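You operate a simulated robot arm through the tools that you are given. There is no shell and no other tool. Be economical: measure what you need, move in short steps, check, and stop when the job is done.

You run a simulated robot arm. Do the job below in one go: nothing can be reset, and whatever is moved stays where it is left.

Task
Clamp the blue roll and push the white cone into its core.
Fine: free the clamp again once the cone is home.

Only the result counts: the job must be done as asked and must still hold three seconds after the hand-in. Knocking over, shifting, dropping, spilling or breaking anything else fails it.

Robot
A 7-joint arm with a two-finger parallel gripper, fixed in place. Base frame: the origin is at the foot of the arm, x ahead of it, y to its left, z up; the work surface is at about z = 0. Units: m, degrees, N and s.
With the tool pointing down near the work surface it reaches from about 0.24 to 0.62 m from the base axis. Its first joint turns from -66.0 to 66.0 degrees. Payload 2.6 kg.
Tool frame: the origin (TCP) lies between the finger pads and is the grasp point; the fingertips stand 0.03 m ahead of it; z points along the fingers, y is the line along which they close. Largest opening 0.094 m; finger width 0.028, thickness 0.01; the body of the gripper, 0.05 by 0.096 m, starts 0.055 m behind the TCP.
Orientation is told as [roll, pitch, yaw] about the base's x, y, z axes, in that order, counted from this pose: with the fingers straight down and closing along the base's y, the tool's x points along the base's -x, its y along +y and its z along -z.

Tools
- The arm moves only by the tool play_rows. Its argument "rows" is a list of rows, each an object (a shift or turn left out is 0, a gripper value left out holds the last) with "fingers": the finger opening in mm, from 0 to 94; "linear": the shift along the base's x, y, z in mm, a list of three; "rot": the turn, a rotation vector about the base's x, y, z in degrees, a list of three. In form: [{"fingers": fingers, "linear": [dx, dy, dz], "rot": [ax, ay, az]}, ...]. A call has 1 to 10 rows; each row is the pose to reach, as a shift and turn from the pose commanded when the call began. Each row takes 0.2 s and may step no farther than 0.05 m and 8.6 degrees from the row before; otherwise, or with a gripper value out of range, the whole call is refused. A pose out of reach is approached as far as the arm can. The call stops where the force on the tool passes 90 N (or 10 N more than at its start, if that is more) or the arm is blocked; 0.2 s more then pass. The fingers move at their own pace (about 0.072 m/s each) and stop on an object; they squeeze with about 33 N. The grip force told is the motor's: it shows also when the fingers shut on nothing. Time passes only in rows, and 0.2 s behind the last, so rows that repeat a pose let the fingers close. The reply holds the time, the measured pose of the TCP, the force on the tool along the base axes, the opening and the grip force, in the units named above and with some noise, with the torque about the TCP (base axes, N m) and any sound that the robot's microphone picked up.
- Cameras (640 x 400 px; columns grow to the right, rows downward): "scene" is fixed at [0.0195, 0.4188, 0.5787]; the picture's right is [-0.90, -0.44, 0.00], its down [-0.19, 0.39, -0.90] and it looks along [0.39, -0.81, -0.44] (base axes); focal length 290 px, centre (320, 200). "wrist" rides on the gripper at [0.076, 0.014, -0.102] in the tool frame; the picture's right is [-0.18, 0.98, 0.00], its down [-0.75, -0.14, -0.64] and it looks along [-0.63, -0.12, 0.77] (tool axes); focal length 243 px, centre (320, 200). There is no depth. A picture from a camera that has moved, and an enlarged one, comes with that camera's place and axes in the base frame and with its lens.
- snapshot(camera): a new picture of that camera. No time passes.
- zoom(camera, box): a new picture of the part [left, top, right, bottom] of that camera's present view, enlarged. No time passes.
- hand_in(): hands the job in; it is judged then, once.

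Work in short steps. Places have to be worked out from the pictures, the camera data and where the tool is seen: move nearer, look again, correct. Check each grasp and each placing, and mend what went wrong. You have 120 turns and 68 pictures in all, those below and enlarged ones among them. Open the gripper and draw the arm clear of the work before you hand the job in, unless the task says otherwise; then end with one line.

The tools are called as a command line: name --argument value ..., lists and objects as JSON in quotes. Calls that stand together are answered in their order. play_rows: Moves the arm, as the interface text tells. Its arguments: {"type":"object","properties":{"rows":{"type":"array","items":{"type":"object","properties":{"fingers":{"type":"number"},"linear":{"type":"array","items":{"type":"number"}},"rot":{"type":"array","items":{"type":"number"}}}}}},"required":["rows"]} The other tools are called the same way: snapshot (camera) takes a picture; zoom (camera, box) takes an enlarged picture of a part of a camera's view; hand_in () hands the job in.

At the start:

```text
time: 0.0
position: [0.363, -0.2252, 0.3501]
tcp_rot: [0.0, 0.0, 0.0]
ft_force: [-0.3, 0.6, 0.1]
ft_torque: [0.0, 0.01, -0.03]
finger_gap: 0.0939
grip_force: 0.1
```

scene: 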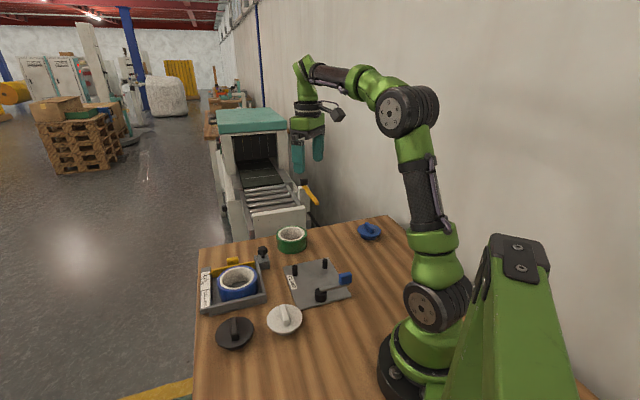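
wrist: 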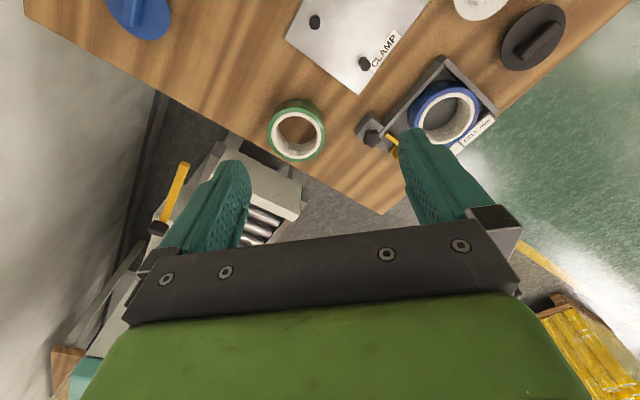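

I start by enlarging the work area to see the roll, the holder, the clamp and the cones.

zoom --camera "scene" --box '[190, 210, 310, 285]'

zoom --camera "scene" --box '[190, 240, 370, 352]'

zoom --camera "wrist" --box '[260, 0, 580, 200]'

```text
5.33 times, centred on (250, 248) of scene
camera zoom: at [0.0195, 0.4188, 0.5787], right [-0.9, -0.44, 0.0], down [-0.19, 0.39, -0.9], along [0.39, -0.81, -0.44], focal length 1548 px, centre (693, -53)
```

zoom: 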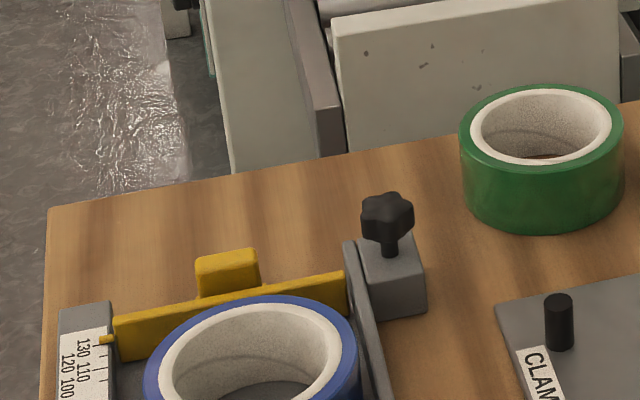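

```text
3.56 times, centred on (280, 296) of scene
camera zoom: at [0.0195, 0.4188, 0.5787], right [-0.9, -0.44, 0.0], down [-0.19, 0.39, -0.9], along [0.39, -0.81, -0.44], focal length 1032 px, centre (462, -141)
```

zoom: 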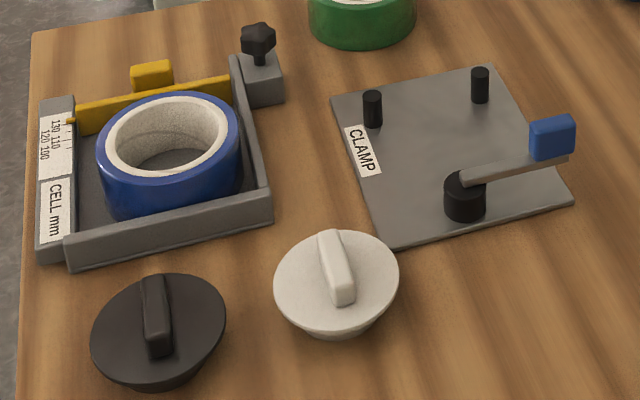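

```text
2.00 times, centred on (420, 100) of wrist
camera zoom: at [0.2856, -0.2115, 0.4519], right [0.18, 0.98, 0.0], down [0.75, -0.14, 0.64], along [0.63, -0.12, -0.77], focal length 485 px, centre (120, 400)
```

zoom: 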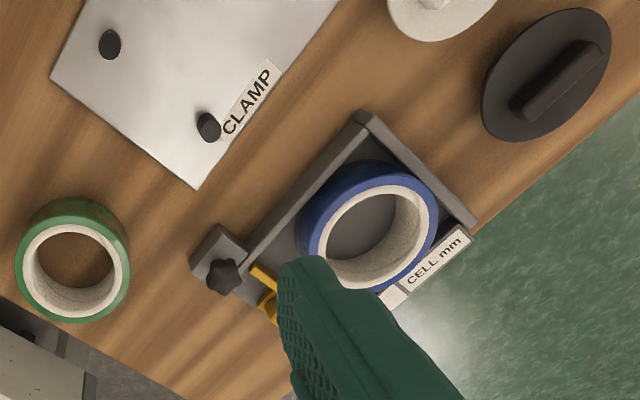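

The blue roll (about 105 mm wide) sits in the "CELL" tray. The "CLAMP" plate has two pins and a lever with a blue handle. I enlarge the clamp and the cone further.

zoom --camera "scene" --box '[278, 252, 358, 302]'

zoom --camera "scene" --box '[192, 250, 272, 300]'

zoom --camera "scene" --box '[244, 295, 324, 345]'

```text
8.00 times, centred on (318, 277) of scene
camera zoom: at [0.0195, 0.4188, 0.5787], right [-0.9, -0.44, 0.0], down [-0.19, 0.39, -0.9], along [0.39, -0.81, -0.44], focal length 2321 px, centre (336, -416)
```

zoom: 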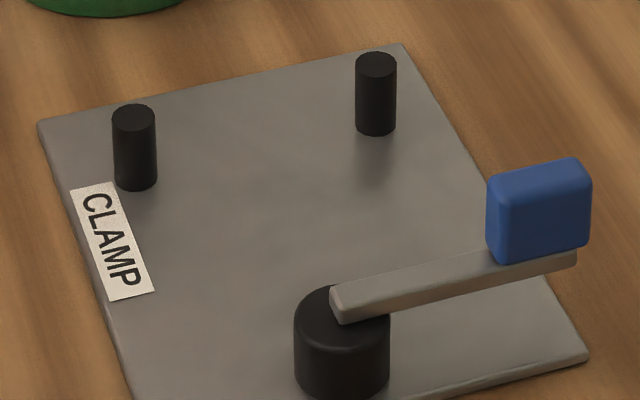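

```text
8.00 times, centred on (232, 275) of scene
camera zoom: at [0.0195, 0.4188, 0.5787], right [-0.9, -0.44, 0.0], down [-0.19, 0.39, -0.9], along [0.39, -0.81, -0.44], focal length 2321 px, centre (1024, -400)
```

zoom: 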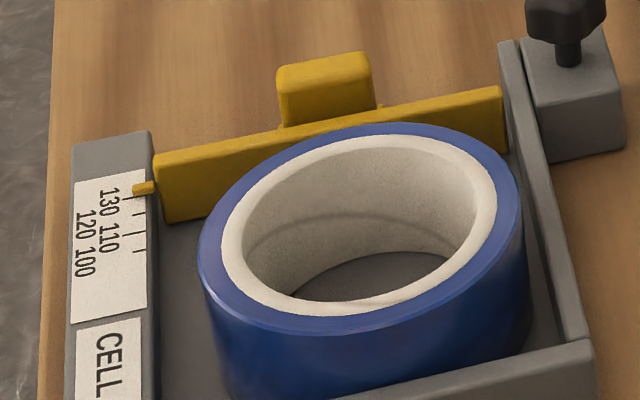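

```text
8.00 times, centred on (284, 320) of scene
camera zoom: at [0.0195, 0.4188, 0.5787], right [-0.9, -0.44, 0.0], down [-0.19, 0.39, -0.9], along [0.39, -0.81, -0.44], focal length 2321 px, centre (608, -760)
```

zoom: 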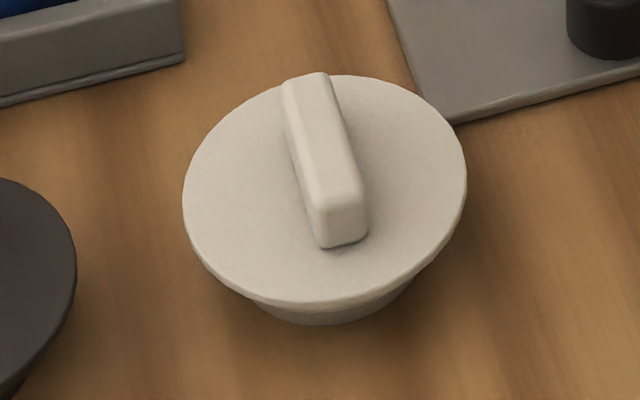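

The tray is only holding the roll, and the clamp is the plate with pins at about (0.372,-0.148) and (0.307,-0.214), with its pivot near (0.264,-0.095). I move the wrist camera to look at the roll at about (0.474,-0.03).

play_rows --rows '[{"linear": [0, 36, -28]}, {"linear": [0, 72, -56]}, {"linear": [0, 108, -85]}, {"linear": [0, 144, -113]}, {"linear": [0, 180, -141]}, {"linear": [0, 217, -170]}]'

snapshot --camera "wrist"

```text
time: 1.4
position: [0.3624, -0.008, 0.1807]
tcp_rot: [0.0, 0.0, 0.0]
ft_force: [0.4, -0.4, 0.2]
ft_torque: [0.0, -0.03, 0.01]
finger_gap: 0.0943
grip_force: 0.1
```

```text
59 pictures are left
camera wrist: at [0.2854, 0.0064, 0.2821], right [0.18, 0.98, 0.0], down [0.75, -0.14, 0.64], along [0.63, -0.12, -0.77], focal length 243 px, centre (320, 200)
```

wrist: 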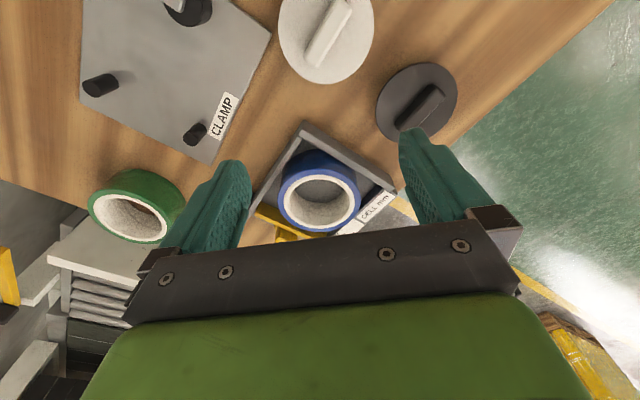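

The view is upside-down but clear. I enlarge the roll in this view.

zoom --camera "wrist" --box '[240, 110, 400, 240]'

zoom --camera "wrist" --box '[70, 0, 390, 200]'

```text
3.08 times, centred on (320, 175) of wrist
camera zoom: at [0.2854, 0.0064, 0.2821], right [0.18, 0.98, 0.0], down [0.75, -0.14, 0.64], along [0.63, -0.12, -0.77], focal length 746 px, centre (320, 277)
```

zoom: 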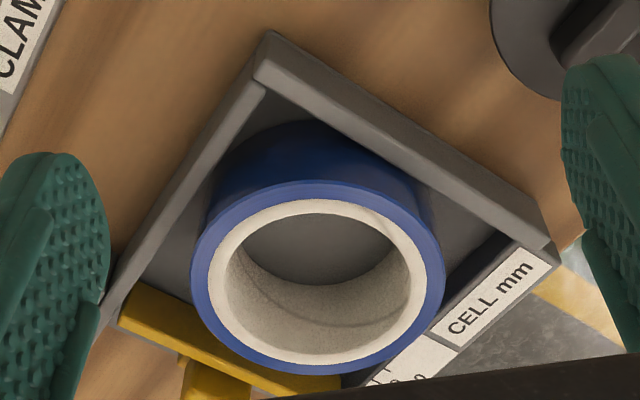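

```text
2.00 times, centred on (230, 100) of wrist
camera zoom: at [0.2854, 0.0064, 0.2821], right [0.18, 0.98, 0.0], down [0.75, -0.14, 0.64], along [0.63, -0.12, -0.77], focal length 485 px, centre (500, 400)
```

zoom: 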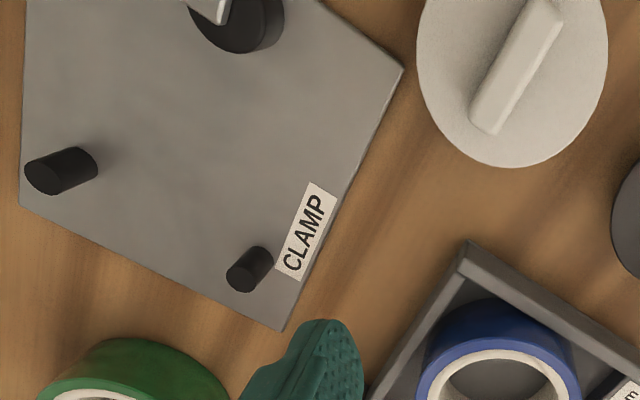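

The roll's top centre comes out at about (0.476,-0.030, 0.05), with an outer diameter of about 104 mm and a core of about 74 mm. Outside clearance in the tray is tight, so I will grip from inside by opening the fingers in the core. I narrow the gap to 36 mm and hover above the roll.

play_rows --rows '[{"fingers": 36, "linear": [38, -7, 0]}, {"fingers": 36, "linear": [76, -15, 0]}, {"fingers": 36, "linear": [113, -22, -20]}, {"fingers": 36, "linear": [113, -22, -60]}, {"fingers": 36, "linear": [113, -22, -60]}]'

snapshot --camera "wrist"

zoom --camera "scene" --box '[180, 190, 340, 290]'

```text
time: 2.6
position: [0.4745, -0.0299, 0.1214]
tcp_rot: [0.0, 0.0, -0.1]
ft_force: [0.2, 0.2, -0.6]
ft_torque: [0.01, 0.02, -0.01]
finger_gap: 0.0356
grip_force: 0.1
```

```text
56 pictures are left
camera wrist: at [0.397, -0.0171, 0.2221], right [0.18, 0.98, 0.0], down [0.75, -0.14, 0.64], along [0.63, -0.12, -0.77], focal length 243 px, centre (320, 200)
```

wrist: 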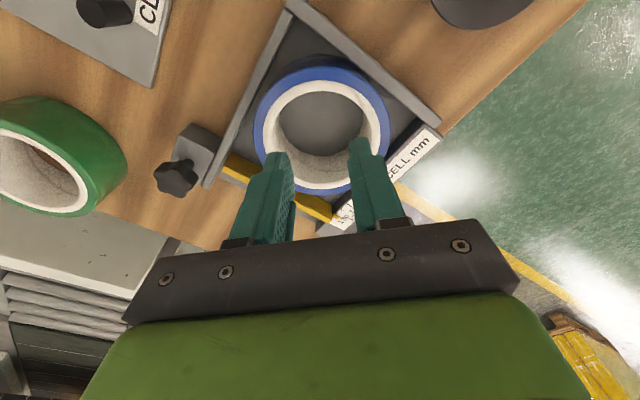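

```text
4.00 times, centred on (260, 240) of scene
camera zoom: at [0.0195, 0.4188, 0.5787], right [-0.9, -0.44, 0.0], down [-0.19, 0.39, -0.9], along [0.39, -0.81, -0.44], focal length 1161 px, centre (560, 40)
```

zoom: 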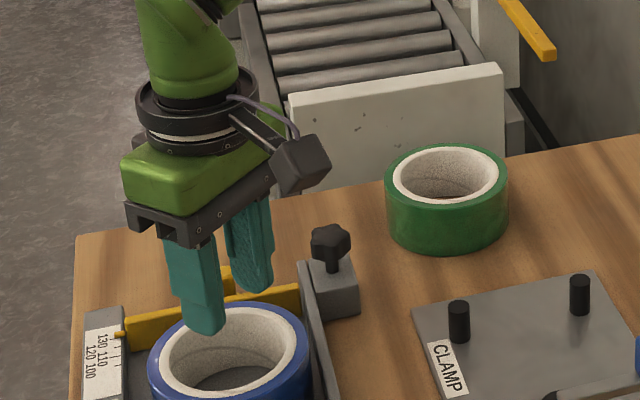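

The roll centre checks out at about (0.4745,-0.031), right under the tool. I descend into the core with short steps.

play_rows --rows '[{"linear": [0, -1, -25]}, {"linear": [0, -1, -45]}, {"linear": [0, -1, -60]}, {"linear": [0, -1, -73]}, {"linear": [0, -1, -73]}]'

snapshot --camera "wrist"

```text
time: 3.8
position: [0.4782, -0.0319, 0.0541]
tcp_rot: [0.0, -0.6, -0.1]
ft_force: [-17.2, 0.2, 60.1]
ft_torque: [0.01, 0.85, -0.13]
finger_gap: 0.036
grip_force: 0.0
```

```text
54 pictures are left
camera wrist: at [0.3995, -0.0175, 0.1544], right [0.19, 0.98, 0.0], down [0.75, -0.14, 0.65], along [0.64, -0.12, -0.76], focal length 243 px, centre (320, 200)
```

wrist: 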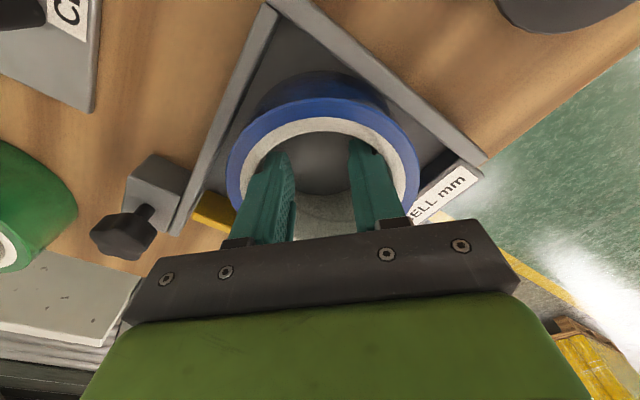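

Contact came at TCP z=0.054 with 60 N, so the tips reached a floor at about z=0.024. I ease up slightly and then open the fingers against the core.

play_rows --rows '[{"linear": [0, 0, 9]}, {"linear": [0, 0, 9]}]'

zoom --camera "scene" --box '[180, 210, 308, 290]'

```text
time: 4.4
position: [0.4744, -0.0309, 0.0543]
tcp_rot: [0.1, 0.4, 0.1]
ft_force: [0.7, -0.9, -0.2]
ft_torque: [0.0, 0.01, -0.01]
finger_gap: 0.0363
grip_force: 0.1
```

```text
5.00 times, centred on (244, 250) of scene
camera zoom: at [0.0195, 0.4188, 0.5787], right [-0.9, -0.44, 0.0], down [-0.19, 0.39, -0.9], along [0.39, -0.81, -0.44], focal length 1451 px, centre (700, -50)
```

zoom: 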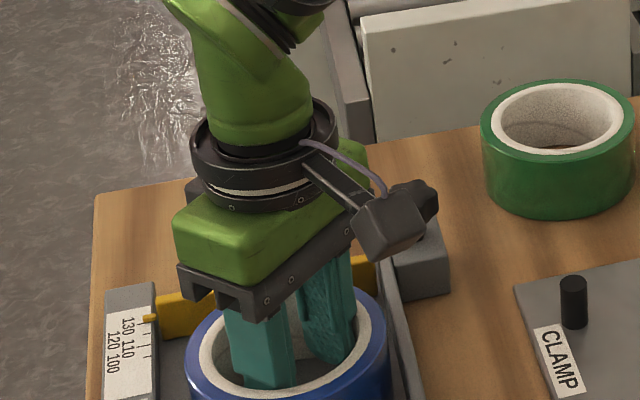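

Both fingers are inside the core and the force is zero. I open them to grip from inside.

play_rows --rows '[{"fingers": 60}, {"fingers": 60}, {"fingers": 94}, {"fingers": 94}]'

```text
time: 5.4
position: [0.4737, -0.0314, 0.0565]
tcp_rot: [0.0, 0.0, 0.0]
ft_force: [-0.2, 0.2, -1.1]
ft_torque: [-0.02, -0.02, 0.03]
finger_gap: 0.0447
grip_force: 0.0
```

The fingers stopped at 44.7 mm against the core walls. I test-lift 30 mm.

play_rows --rows '[{"linear": [0, 0, 10]}, {"linear": [0, 0, 20]}, {"linear": [0, 0, 30]}, {"linear": [0, 0, 30]}]'

zoom --camera "scene" --box '[180, 210, 308, 290]'

```text
time: 6.4
position: [0.4758, -0.0317, 0.0869]
tcp_rot: [0.0, 0.0, 0.1]
ft_force: [-0.5, 0.6, -1.0]
ft_torque: [0.02, 0.01, 0.01]
finger_gap: 0.0459
grip_force: 0.1
```

```text
5.00 times, centred on (244, 250) of scene
camera zoom: at [0.0195, 0.4188, 0.5787], right [-0.9, -0.44, 0.0], down [-0.19, 0.39, -0.9], along [0.39, -0.81, -0.44], focal length 1451 px, centre (700, -50)
```

zoom: 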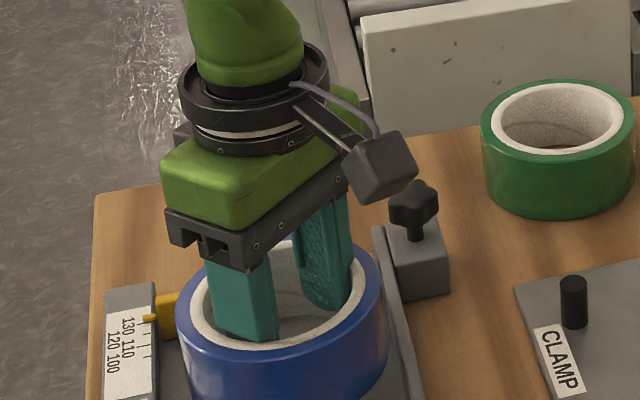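

The roll is off the tray floor and held. I lift to z≈0.14 and carry it above the clamp plate at about (0.316,-0.153).

play_rows --rows '[{"linear": [0, 0, 30]}, {"linear": [0, 0, 54]}, {"linear": [-32, -24, 54]}, {"linear": [-64, -49, 54]}, {"linear": [-96, -73, 54]}, {"linear": [-128, -98, 54]}, {"linear": [-160, -122, 54]}, {"linear": [-160, -122, 54]}]'

snapshot --camera "wrist"

zoom --camera "scene" --box '[240, 200, 400, 300]'

```text
time: 8.2
position: [0.315, -0.1545, 0.141]
tcp_rot: [-0.1, 0.0, 0.1]
ft_force: [-0.4, -0.8, -1.7]
ft_torque: [-0.01, 0.01, 0.02]
finger_gap: 0.0471
grip_force: 0.1
```

```text
51 pictures are left
camera wrist: at [0.2385, -0.1401, 0.2415], right [0.18, 0.98, 0.0], down [0.75, -0.14, 0.64], along [0.63, -0.12, -0.77], focal length 243 px, centre (320, 200)
```

wrist: 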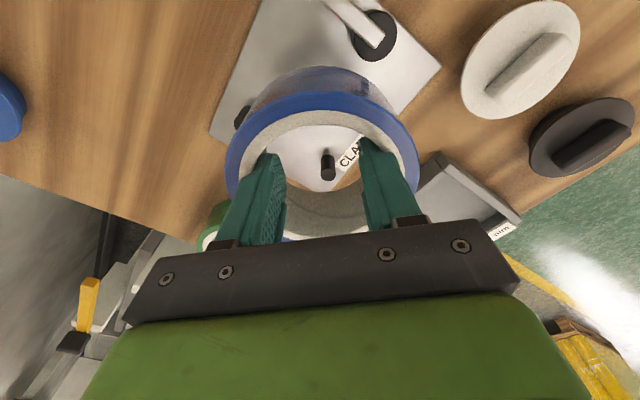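

```text
4.00 times, centred on (320, 250) of scene
camera zoom: at [0.0195, 0.4188, 0.5787], right [-0.9, -0.44, 0.0], down [-0.19, 0.39, -0.9], along [0.39, -0.81, -0.44], focal length 1161 px, centre (320, 0)
```

zoom: 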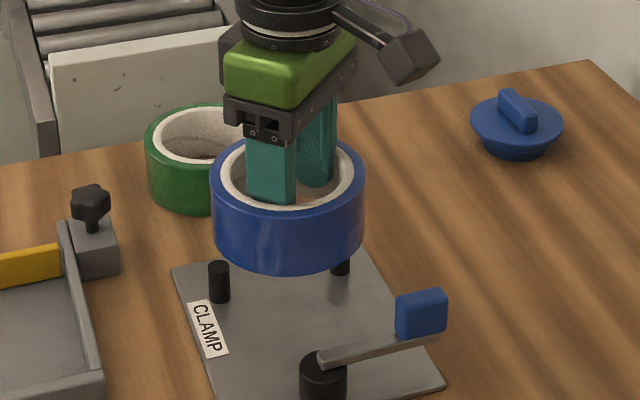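

The roll is carried stably, with its rim about 13 mm below the TCP and its bottom about 54 mm below. The pins are near (0.373,-0.153) and (0.309,-0.217) and the pivot near (0.266,-0.102), so the target centre is about (0.313,-0.157). I lower to just above the pin tops and look.

play_rows --rows '[{"linear": [-3, -4, -22]}, {"linear": [-3, -4, -42]}, {"linear": [-3, -4, -42]}]'

snapshot --camera "wrist"

zoom --camera "scene" --box '[260, 215, 372, 305]'

```text
time: 9.0
position: [0.312, -0.1575, 0.0977]
tcp_rot: [0.0, -0.1, 0.0]
ft_force: [0.3, 0.5, -1.4]
ft_torque: [0.0, 0.0, 0.02]
finger_gap: 0.0475
grip_force: 0.0
```

```text
49 pictures are left
camera wrist: at [0.2355, -0.1434, 0.1994], right [0.18, 0.98, 0.0], down [0.75, -0.14, 0.64], along [0.63, -0.12, -0.77], focal length 243 px, centre (320, 200)
```

wrist: 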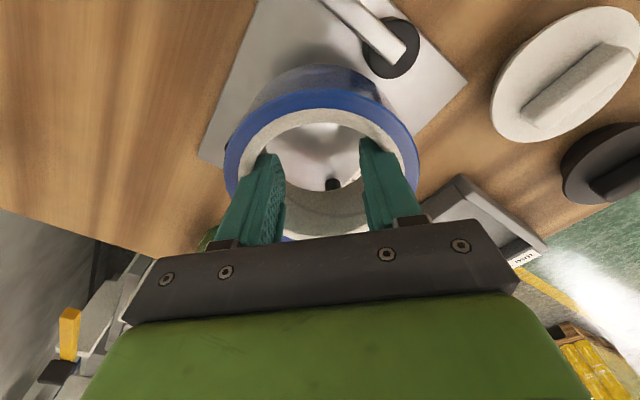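

```text
4.44 times, centred on (316, 260) of scene
camera zoom: at [0.0195, 0.4188, 0.5787], right [-0.9, -0.44, 0.0], down [-0.19, 0.39, -0.9], along [0.39, -0.81, -0.44], focal length 1290 px, centre (338, -67)
```

zoom: 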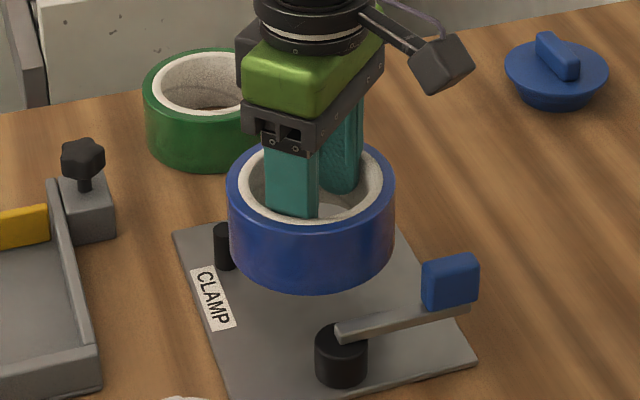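

Pin 1 appears just beyond the core edge with 2–3 mm clearance, and similar clearance remains at the cam. I lower toward the plate and watch the force.

play_rows --rows '[{"linear": [0.5, 0, -10]}, {"linear": [0.5, 0, -18]}, {"linear": [0.5, 0, -26]}, {"linear": [0.5, 0, -26]}]'

zoom --camera "scene" --box '[270, 235, 366, 305]'

snapshot --camera "wrist"

```text
time: 10.0
position: [0.3128, -0.1584, 0.0722]
tcp_rot: [0.0, 0.0, 0.0]
ft_force: [0.3, 0.3, -2.2]
ft_torque: [0.03, -0.01, -0.02]
finger_gap: 0.0484
grip_force: 0.1
```

```text
5.71 times, centred on (318, 270) of scene
camera zoom: at [0.0195, 0.4188, 0.5787], right [-0.9, -0.44, 0.0], down [-0.19, 0.39, -0.9], along [0.39, -0.81, -0.44], focal length 1658 px, centre (331, -200)
```

zoom: 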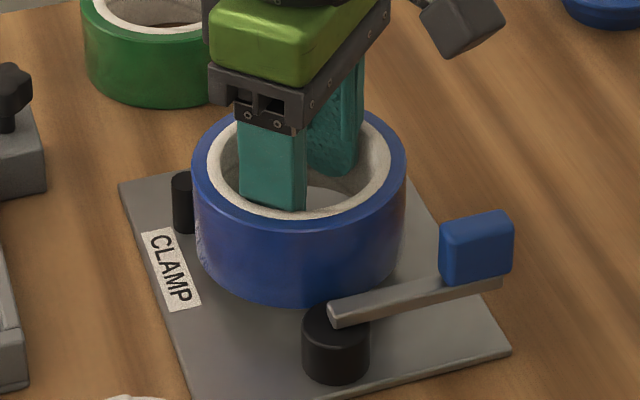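

```text
46 pictures are left
camera wrist: at [0.2356, -0.1435, 0.1739], right [0.18, 0.98, 0.0], down [0.75, -0.14, 0.64], along [0.63, -0.12, -0.77], focal length 243 px, centre (320, 200)
```

wrist: 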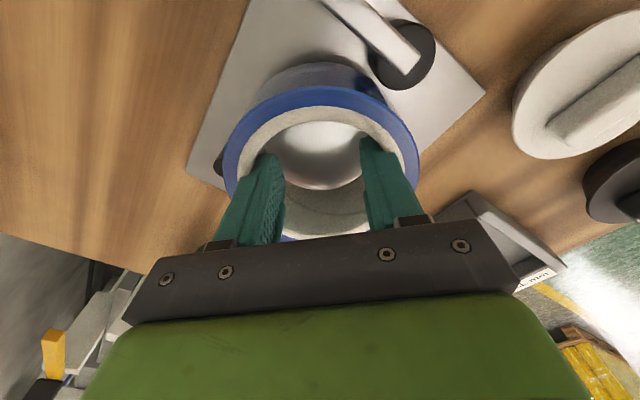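

Clearances still look good all round. I continue down to the plate.

play_rows --rows '[{"linear": [0, 0, -4]}, {"linear": [0, 0, -8]}, {"linear": [0, 0, -12]}, {"linear": [0, 0, -12]}]'

zoom --camera "scene" --box '[270, 235, 366, 305]'

```text
time: 11.0
position: [0.3131, -0.1582, 0.0602]
tcp_rot: [0.0, 0.0, -0.1]
ft_force: [-0.3, 0.2, -1.5]
ft_torque: [-0.02, -0.04, 0.01]
finger_gap: 0.0492
grip_force: 0.0
```

```text
5.71 times, centred on (318, 270) of scene
camera zoom: at [0.0195, 0.4188, 0.5787], right [-0.9, -0.44, 0.0], down [-0.19, 0.39, -0.9], along [0.39, -0.81, -0.44], focal length 1658 px, centre (331, -200)
```

zoom: 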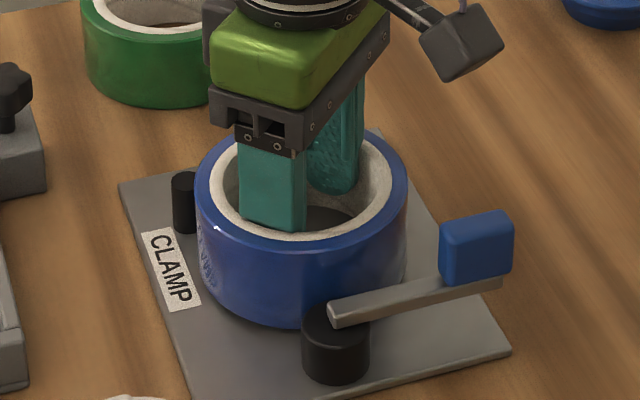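

No contact yet; I keep lowering in small steps.

play_rows --rows '[{"linear": [0, 0, -3]}, {"linear": [0, 0, -6]}, {"linear": [0, 0, -9]}, {"linear": [0, 0, -9]}]'

zoom --camera "scene" --box '[270, 235, 366, 305]'

```text
time: 12.0
position: [0.3138, -0.1572, 0.0541]
tcp_rot: [0.0, -0.4, -0.2]
ft_force: [-20.7, 11.6, 75.6]
ft_torque: [0.45, 0.41, -0.38]
finger_gap: 0.0502
grip_force: 0.0
```

```text
5.71 times, centred on (318, 270) of scene
camera zoom: at [0.0192, 0.4189, 0.5786], right [-0.9, -0.44, 0.0], down [-0.19, 0.39, -0.9], along [0.39, -0.81, -0.44], focal length 1658 px, centre (331, -200)
```

zoom: 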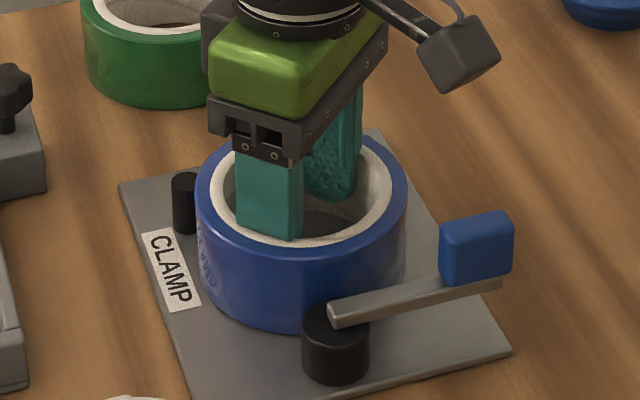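

The roll is seated on the plate (75 N upward reaction). I relieve the force, close the fingers to 36 mm to free the core, and lift out.

play_rows --rows '[{"linear": [0, 0, 5]}, {"fingers": 36, "linear": [0, 0, 5]}, {"fingers": 36, "linear": [0, 0, 5]}, {"fingers": 36, "linear": [0, 0, 20]}, {"fingers": 36, "linear": [0, 0, 50]}, {"fingers": 20, "linear": [0, 0, 90]}, {"fingers": 0, "linear": [0, 0, 90]}]'

snapshot --camera "wrist"

zoom --camera "scene" --box '[270, 235, 366, 305]'

```text
time: 13.6
position: [0.3134, -0.1563, 0.1413]
tcp_rot: [0.0, 0.0, -0.1]
ft_force: [-0.5, 0.2, 0.2]
ft_torque: [0.02, 0.01, 0.0]
finger_gap: 0.0001
grip_force: 31.1
```

```text
43 pictures are left
camera wrist: at [0.2357, -0.1434, 0.2433], right [0.18, 0.98, 0.0], down [0.75, -0.14, 0.64], along [0.63, -0.12, -0.77], focal length 243 px, centre (320, 200)
```

wrist: 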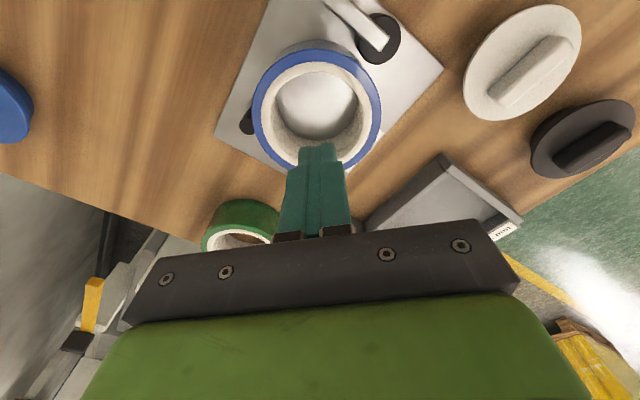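

```text
5.71 times, centred on (318, 270) of scene
camera zoom: at [0.0195, 0.4188, 0.5787], right [-0.9, -0.44, 0.0], down [-0.19, 0.39, -0.9], along [0.39, -0.81, -0.44], focal length 1658 px, centre (331, -200)
```

zoom: 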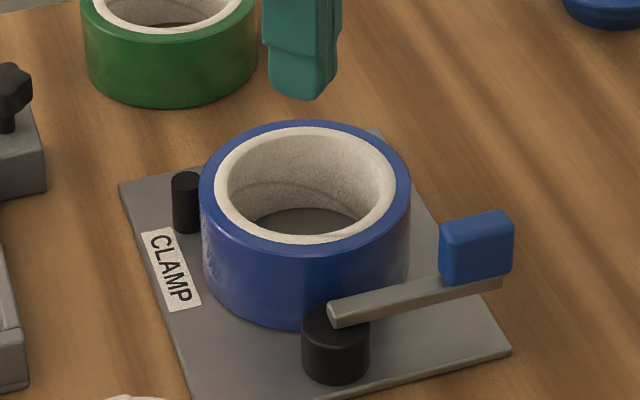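

The roll is seated and released on the plate at about (0.311,-0.160). Next is the lever: its handle is near (0.220,-0.158), pointing about 231° from the pivot. I move above it yawed 51° with the fingers open to 40 mm, to straddle the handle.

play_rows --rows '[{"fingers": 40, "linear": [-13, 0, 0], "rot": [0, 0, 7.3]}, {"linear": [-26, 0, 0], "rot": [0, 0, 14.6]}, {"linear": [-40, 0, 0], "rot": [0, 0, 21.9]}, {"linear": [-53, 0, 0], "rot": [0, 0, 29.2]}, {"linear": [-66, 0, 0], "rot": [0, 0, 36.5]}, {"linear": [-80, 0, 0], "rot": [0, 0, 43.8]}, {"linear": [-93, -1, 0], "rot": [0, 0, 51]}, {"linear": [-93, -1, 0], "rot": [0, 0, 51]}]'

snapshot --camera "wrist"

zoom --camera "scene" --box '[270, 215, 398, 305]'

```text
time: 15.4
position: [0.2191, -0.1592, 0.1417]
tcp_rot: [0.1, 0.0, 51.1]
ft_force: [-0.1, -0.8, 0.0]
ft_torque: [0.03, 0.01, -0.04]
finger_gap: 0.04
grip_force: 0.1
```

```text
41 pictures are left
camera wrist: at [0.16, -0.2094, 0.2432], right [-0.65, 0.76, 0.0], down [0.58, 0.5, 0.64], along [0.49, 0.42, -0.77], focal length 243 px, centre (320, 200)
```

wrist: 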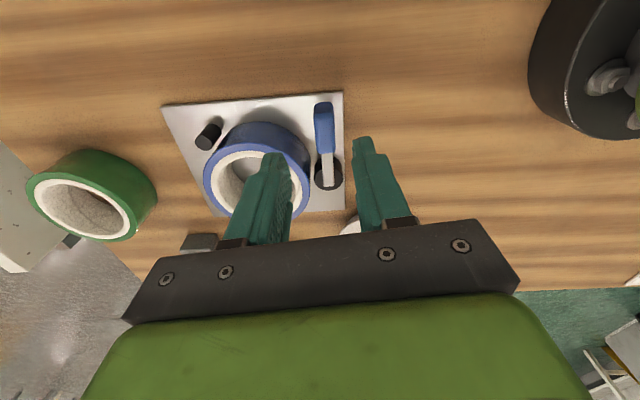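

```text
4.44 times, centred on (334, 260) of scene
camera zoom: at [0.0195, 0.4188, 0.5787], right [-0.9, -0.44, 0.0], down [-0.19, 0.39, -0.9], along [0.39, -0.81, -0.44], focal length 1290 px, centre (258, -67)
```

zoom: 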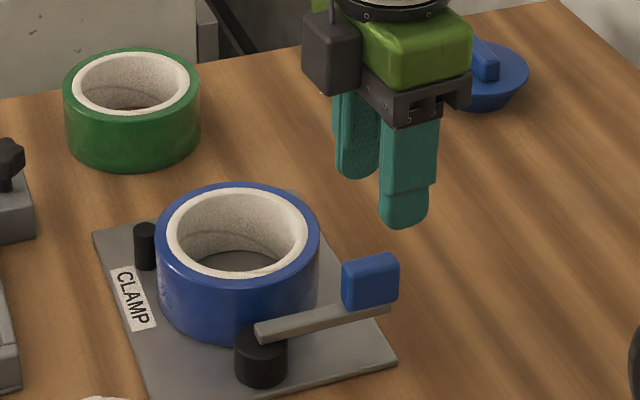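

Reach and yaw work here. I enlarge the wrist view around the lever to locate the handle precisely.

zoom --camera "wrist" --box '[150, 80, 390, 230]'

```text
2.67 times, centred on (270, 155) of wrist
camera zoom: at [0.16, -0.2094, 0.2432], right [-0.65, 0.76, 0.0], down [0.58, 0.5, 0.64], along [0.49, 0.42, -0.77], focal length 647 px, centre (453, 320)
```

zoom: 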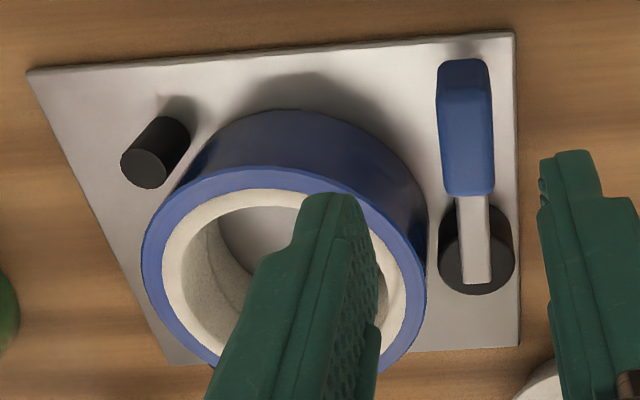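

The pivot is at about (0.2665,-0.105) and the handle at about (0.221,-0.153), 15 mm wide and pointing along 225°. I set yaw to 45°, centre on the handle and descend partway.

play_rows --rows '[{"linear": [1, 3, -10], "rot": [0, 0, -3]}, {"linear": [1, 5, -25], "rot": [0, 0, -6]}, {"linear": [1, 5, -40], "rot": [0, 0, -6]}, {"linear": [1, 5, -40], "rot": [0, 0, -6]}]'

zoom --camera "wrist" --box '[150, 80, 390, 230]'

zoom --camera "scene" --box '[270, 215, 398, 305]'

```text
time: 16.4
position: [0.2209, -0.1527, 0.101]
tcp_rot: [0.0, 0.0, 45.0]
ft_force: [0.9, 0.1, -0.7]
ft_torque: [-0.01, -0.01, 0.02]
finger_gap: 0.0399
grip_force: 0.0
```

```text
2.67 times, centred on (270, 155) of wrist
camera zoom: at [0.1561, -0.1975, 0.2029], right [-0.57, 0.82, 0.0], down [0.63, 0.43, 0.64], along [0.53, 0.36, -0.77], focal length 647 px, centre (453, 320)
```

zoom: 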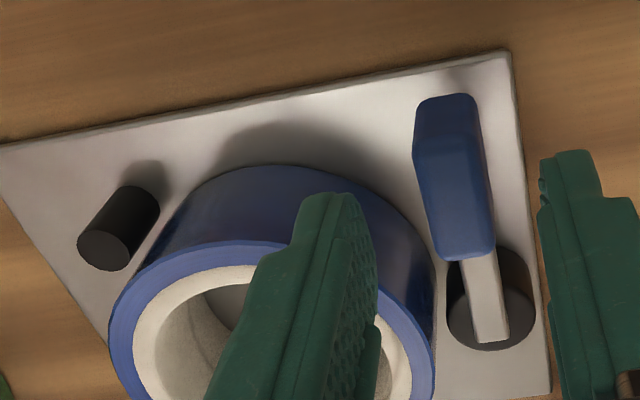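

```text
4.44 times, centred on (334, 260) of scene
camera zoom: at [0.0195, 0.4188, 0.5787], right [-0.9, -0.44, 0.0], down [-0.19, 0.39, -0.9], along [0.39, -0.81, -0.44], focal length 1290 px, centre (258, -67)
```

zoom: 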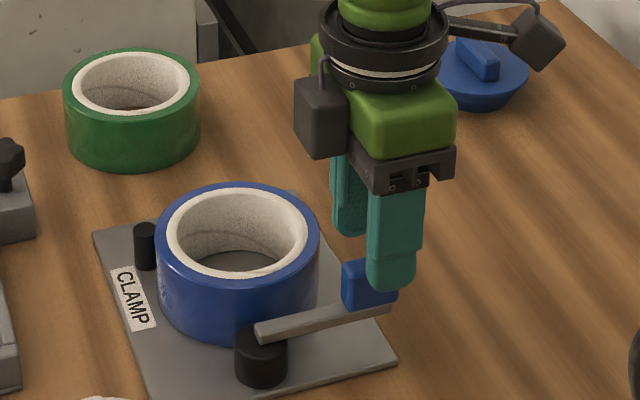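

The handle is exactly centred under the tool. I descend to straddle it and close.

play_rows --rows '[{"linear": [0, 0, -12]}, {"linear": [0, 0, -24]}, {"linear": [0, 0, -34]}, {"fingers": 10, "linear": [0, 0, -34]}, {"fingers": 10, "linear": [0, 0, -34]}, {"fingers": 10, "linear": [0, 0, -34]}]'

zoom --camera "scene" --box '[270, 215, 398, 305]'

```text
time: 17.8
position: [0.2205, -0.1526, 0.0661]
tcp_rot: [0.2, -0.1, 45.1]
ft_force: [-7.2, 3.1, -0.1]
ft_torque: [0.49, -0.54, 0.16]
finger_gap: 0.02
grip_force: 44.7
```

```text
4.44 times, centred on (334, 260) of scene
camera zoom: at [0.0195, 0.4188, 0.5787], right [-0.9, -0.44, 0.0], down [-0.19, 0.39, -0.9], along [0.39, -0.81, -0.44], focal length 1290 px, centre (258, -67)
```

zoom: 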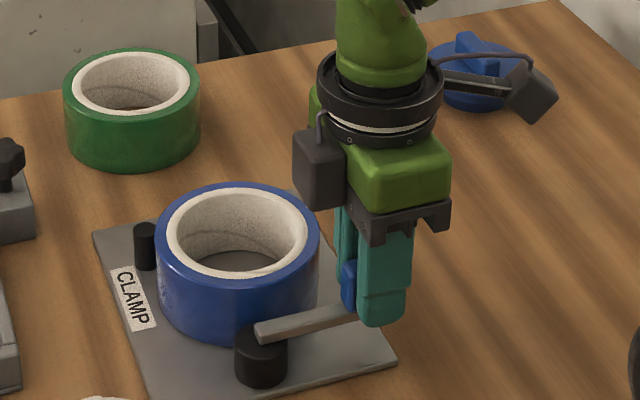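

The handle is gripped. I test turning the lever a few degrees away from the roll, clockwise about the pivot, and watch the forces.

play_rows --rows '[{"linear": [-3.2, 3.3, 0], "rot": [0, 0, -4]}, {"linear": [-6.2, 6.8, 0], "rot": [0, 0, -8]}, {"linear": [-6.2, 6.8, 0], "rot": [0, 0, -8]}]'

```text
time: 18.6
position: [0.2144, -0.1458, 0.0658]
tcp_rot: [0.0, 0.0, 37.0]
ft_force: [3.6, 0.1, -26.2]
ft_torque: [-0.29, 0.41, -0.14]
finger_gap: 0.0206
grip_force: 45.3
```

It moved easily. I check whether the lever followed.

zoom --camera "scene" --box '[270, 215, 398, 305]'

zoom --camera "wrist" --box '[150, 80, 390, 230]'

```text
4.44 times, centred on (334, 260) of scene
camera zoom: at [0.0196, 0.4188, 0.5788], right [-0.9, -0.44, 0.0], down [-0.19, 0.39, -0.9], along [0.39, -0.81, -0.44], focal length 1290 px, centre (258, -67)
```

zoom: 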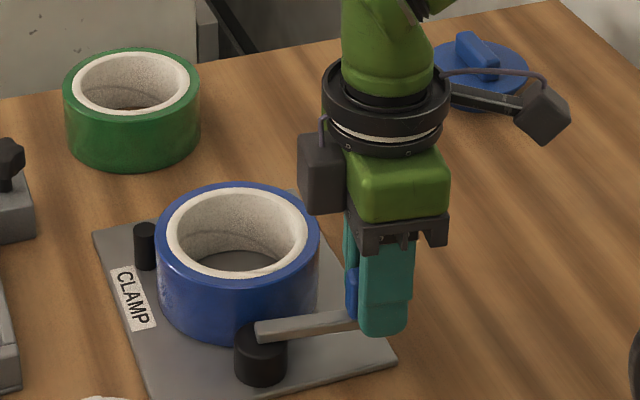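

```text
2.67 times, centred on (270, 155) of wrist
camera zoom: at [0.1449, -0.1811, 0.1684], right [-0.44, 0.9, 0.0], down [0.69, 0.34, 0.64], along [0.57, 0.29, -0.77], focal length 647 px, centre (453, 320)
```

zoom: 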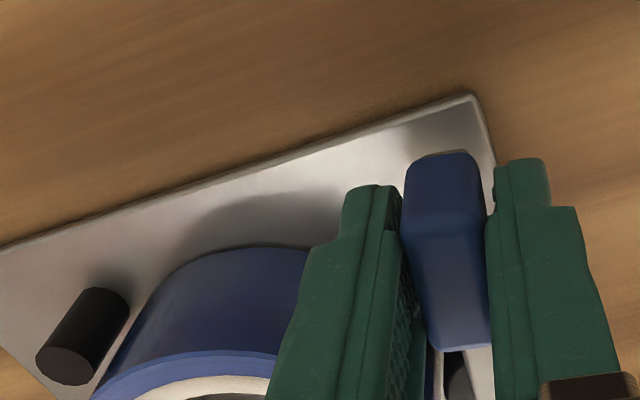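

The lever follows the grip. I continue along the arc.

play_rows --rows '[{"linear": [-5.1, 7.8, 0], "rot": [0, 0, -8]}, {"linear": [-9.1, 16.1, 0], "rot": [0, 0, -16]}, {"linear": [-11.9, 24.8, 0], "rot": [0, 0, -24]}, {"linear": [-13.5, 33.9, 0], "rot": [0, 0, -32]}, {"linear": [-13.5, 33.9, 0], "rot": [0, 0, -32]}]'

zoom --camera "scene" --box '[270, 215, 398, 305]'

```text
time: 19.8
position: [0.2021, -0.1134, 0.0671]
tcp_rot: [-0.2, -0.2, 4.7]
ft_force: [8.9, -13.5, -15.7]
ft_torque: [0.02, 0.36, -0.89]
finger_gap: 0.0201
grip_force: 44.8
```

```text
4.44 times, centred on (334, 260) of scene
camera zoom: at [0.0195, 0.4188, 0.5788], right [-0.9, -0.44, 0.0], down [-0.19, 0.39, -0.9], along [0.39, -0.81, -0.44], focal length 1290 px, centre (258, -67)
```

zoom: 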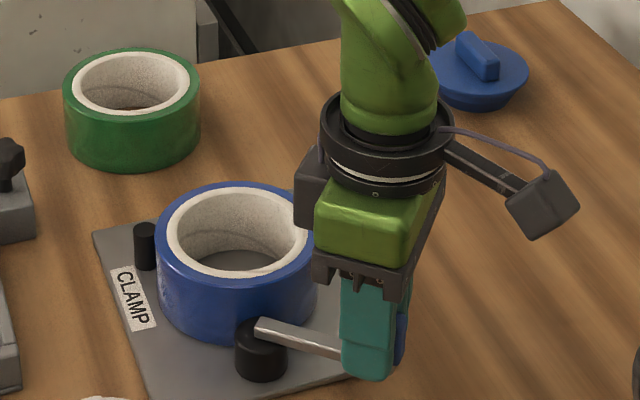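

Still in reach and the lever is turning, with mild resistance building. I continue the arc.

play_rows --rows '[{"linear": [-0.4, 9.2, 0], "rot": [0, 0, -8]}, {"linear": [0.6, 18.4, 0], "rot": [0, 0, -16]}, {"linear": [0.6, 18.4, 0], "rot": [0, 0, -16]}]'

zoom --camera "scene" --box '[270, 215, 398, 305]'

```text
time: 20.6
position: [0.2032, -0.0958, 0.0676]
tcp_rot: [0.0, 0.1, -11.2]
ft_force: [-4.3, -19.1, -0.5]
ft_torque: [-0.27, -0.88, -1.21]
finger_gap: 0.0204
grip_force: 44.6
```

```text
4.44 times, centred on (334, 260) of scene
camera zoom: at [0.0195, 0.4188, 0.5787], right [-0.9, -0.44, 0.0], down [-0.19, 0.39, -0.9], along [0.39, -0.81, -0.44], focal length 1290 px, centre (258, -67)
```

zoom: 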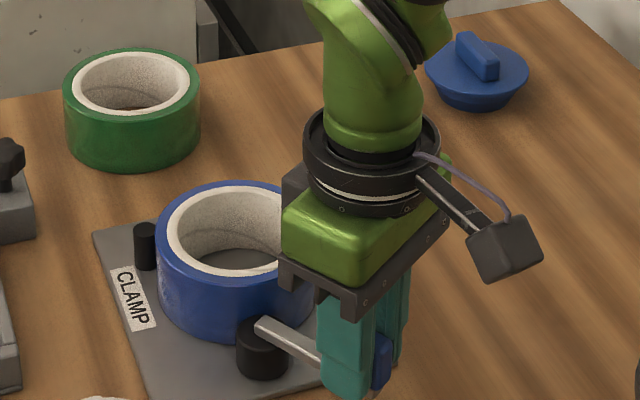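

The resistance is moderate at 19 N, so the cam is engaging. I continue.

play_rows --rows '[{"linear": [2.2, 8.9, 0], "rot": [0, 0, -8]}, {"linear": [5.7, 17.4, 0], "rot": [0, 0, -16]}, {"linear": [5.7, 17.4, 0], "rot": [0, 0, -16]}]'

zoom --camera "scene" --box '[270, 215, 398, 305]'

```text
time: 21.4
position: [0.2108, -0.0783, 0.0685]
tcp_rot: [0.0, 0.1, -27.2]
ft_force: [-5.4, -17.4, 5.8]
ft_torque: [0.59, 0.98, -1.17]
finger_gap: 0.021
grip_force: 45.4
out of reach, approached as far as the arm can: row 1, 2, 3
```

```text
4.44 times, centred on (334, 260) of scene
camera zoom: at [0.0195, 0.4188, 0.5787], right [-0.9, -0.44, 0.0], down [-0.19, 0.39, -0.9], along [0.39, -0.81, -0.44], focal length 1290 px, centre (258, -67)
```

zoom: 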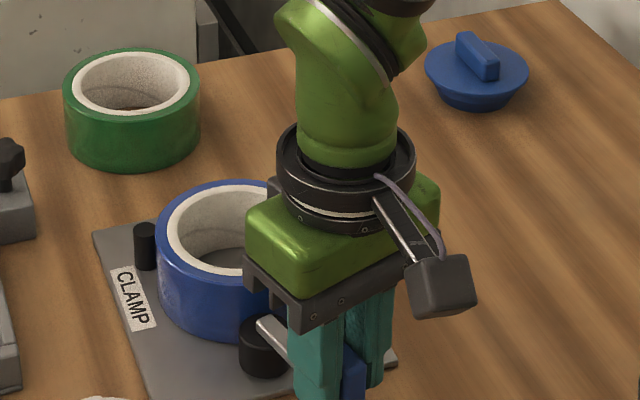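

The lever is at about 154°, nearing the reach limit. I continue with a slightly smaller radius (62 mm).

play_rows --rows '[{"linear": [7, 6.4, 0], "rot": [0, 0, -8]}, {"linear": [12.3, 13.2, 0], "rot": [0, 0, -16]}, {"linear": [12.3, 13.2, 0], "rot": [0, 0, -16]}]'

zoom --camera "scene" --box '[270, 215, 398, 305]'

zoom --camera "wrist" --box '[150, 50, 470, 250]'

```text
time: 22.2
position: [0.2194, -0.068, 0.0676]
tcp_rot: [-0.5, 0.3, -43.2]
ft_force: [-49.1, -44.9, 24.6]
ft_torque: [0.06, 0.23, 0.94]
finger_gap: 0.0205
grip_force: 45.8
```

```text
4.44 times, centred on (334, 260) of scene
camera zoom: at [0.0194, 0.4188, 0.5787], right [-0.9, -0.44, 0.0], down [-0.19, 0.39, -0.9], along [0.39, -0.81, -0.44], focal length 1290 px, centre (258, -67)
```

zoom: 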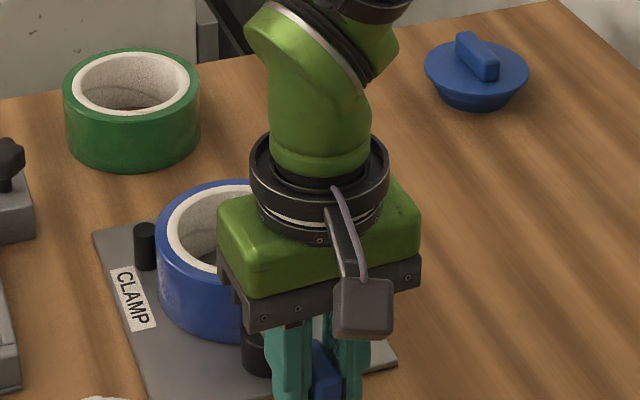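

```text
2.00 times, centred on (310, 150) of wrist
camera zoom: at [0.1732, -0.005, 0.1689], right [0.81, 0.59, -0.01], down [0.46, -0.62, 0.64], along [0.37, -0.52, -0.77], focal length 485 px, centre (340, 300)
```

zoom: 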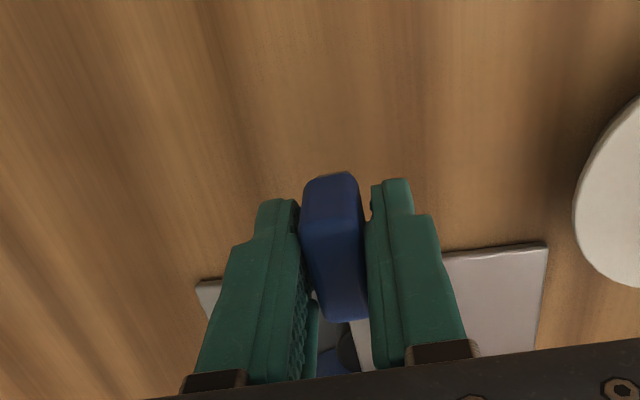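

The force jumped to about 66 N against the motion at a lever angle of about 140°: either the cam is tight or it is near its end stop. I push a little further and listen.

play_rows --rows '[{"linear": [2.5, 2.8, 0], "rot": [0, 0, -3]}, {"linear": [4, 4.5, 0], "rot": [0, 0, -5]}, {"linear": [4, 4.5, 0], "rot": [0, 0, -5]}]'

zoom --camera "scene" --box '[270, 225, 366, 310]'

```text
time: 22.6
position: [0.2175, -0.0694, 0.0672]
tcp_rot: [-0.9, 0.4, -45.9]
ft_force: [-15.9, -20.2, 14.6]
ft_torque: [-0.05, -0.01, 0.89]
finger_gap: 0.0223
grip_force: 44.8
stopped in row 2: the force on the tool passed its limit at 94 N (the readings are from after the stop); the commanded pose is now the measured one
```

```text
4.71 times, centred on (318, 268) of scene
camera zoom: at [0.0195, 0.4189, 0.5787], right [-0.9, -0.44, 0.0], down [-0.19, 0.39, -0.9], along [0.39, -0.81, -0.44], focal length 1366 px, centre (329, -118)
```

zoom: 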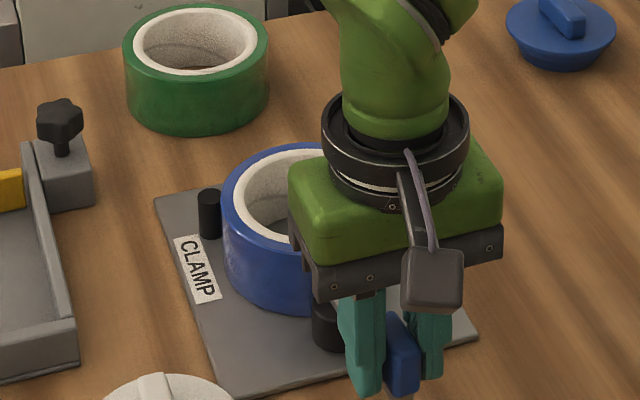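

It hit a firm stop (94 N). I release the handle, rise and inspect the clamp.

play_rows --rows '[{"fingers": 40}, {"fingers": 40}, {"fingers": 40, "linear": [0, 0, 20]}, {"fingers": 40, "linear": [0, 0, 60]}, {"fingers": 40, "linear": [20, 20, 100]}, {"fingers": 40, "linear": [50, 50, 120], "rot": [0, 0, 8]}, {"fingers": 40, "linear": [70, 80, 130], "rot": [0, 0, 16]}, {"fingers": 40, "linear": [70, 110, 130], "rot": [0, 0, 24]}]'

snapshot --camera "wrist"

snapshot --camera "scene"

```text
time: 24.4
position: [0.2893, 0.0437, 0.1963]
tcp_rot: [-0.8, 0.3, -21.9]
ft_force: [0.3, -0.8, 0.6]
ft_torque: [0.0, 0.04, 0.0]
finger_gap: 0.0401
grip_force: 0.1
```

```text
27 pictures are left
camera wrist: at [0.2241, 0.085, 0.2987], right [0.54, 0.84, -0.01], down [0.65, -0.41, 0.64], along [0.53, -0.35, -0.77], focal length 243 px, centre (320, 200)
```

wrist: 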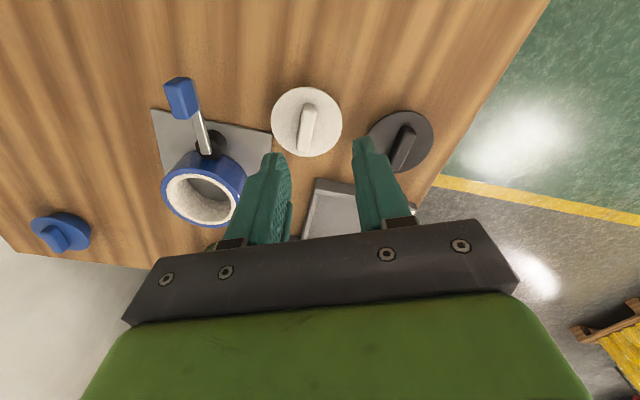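

```text
26 pictures are left
```

scene: 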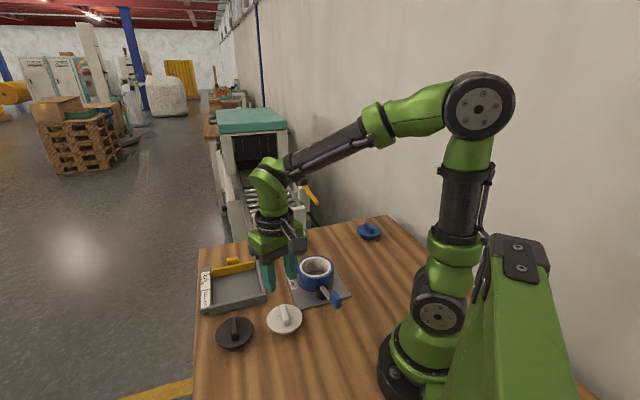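

The lever now points outward from the roll. I enlarge both views to check the clamping and locate the white cone.

zoom --camera "scene" --box '[260, 240, 372, 340]'

zoom --camera "wrist" --box '[140, 65, 380, 235]'

```text
4.00 times, centred on (316, 290) of scene
camera zoom: at [0.0195, 0.4188, 0.5787], right [-0.9, -0.44, 0.0], down [-0.19, 0.39, -0.9], along [0.39, -0.81, -0.44], focal length 1161 px, centre (336, -160)
```

zoom: 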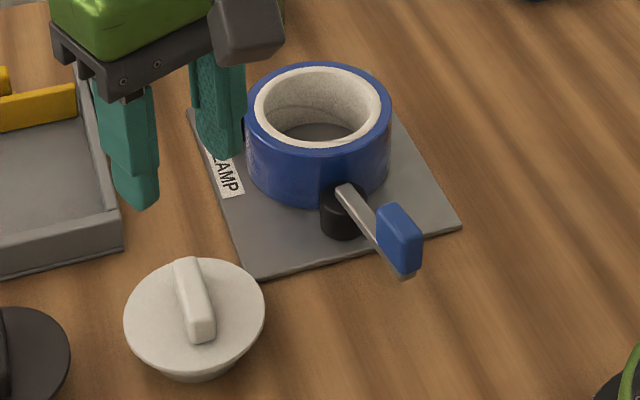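

```text
2.35 times, centred on (260, 150) of wrist
camera zoom: at [0.2241, 0.085, 0.2987], right [0.54, 0.84, -0.01], down [0.65, -0.41, 0.64], along [0.53, -0.35, -0.77], focal length 571 px, centre (461, 318)
```

zoom: 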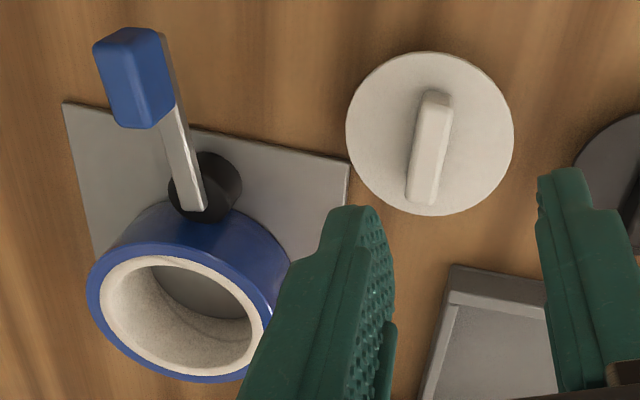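

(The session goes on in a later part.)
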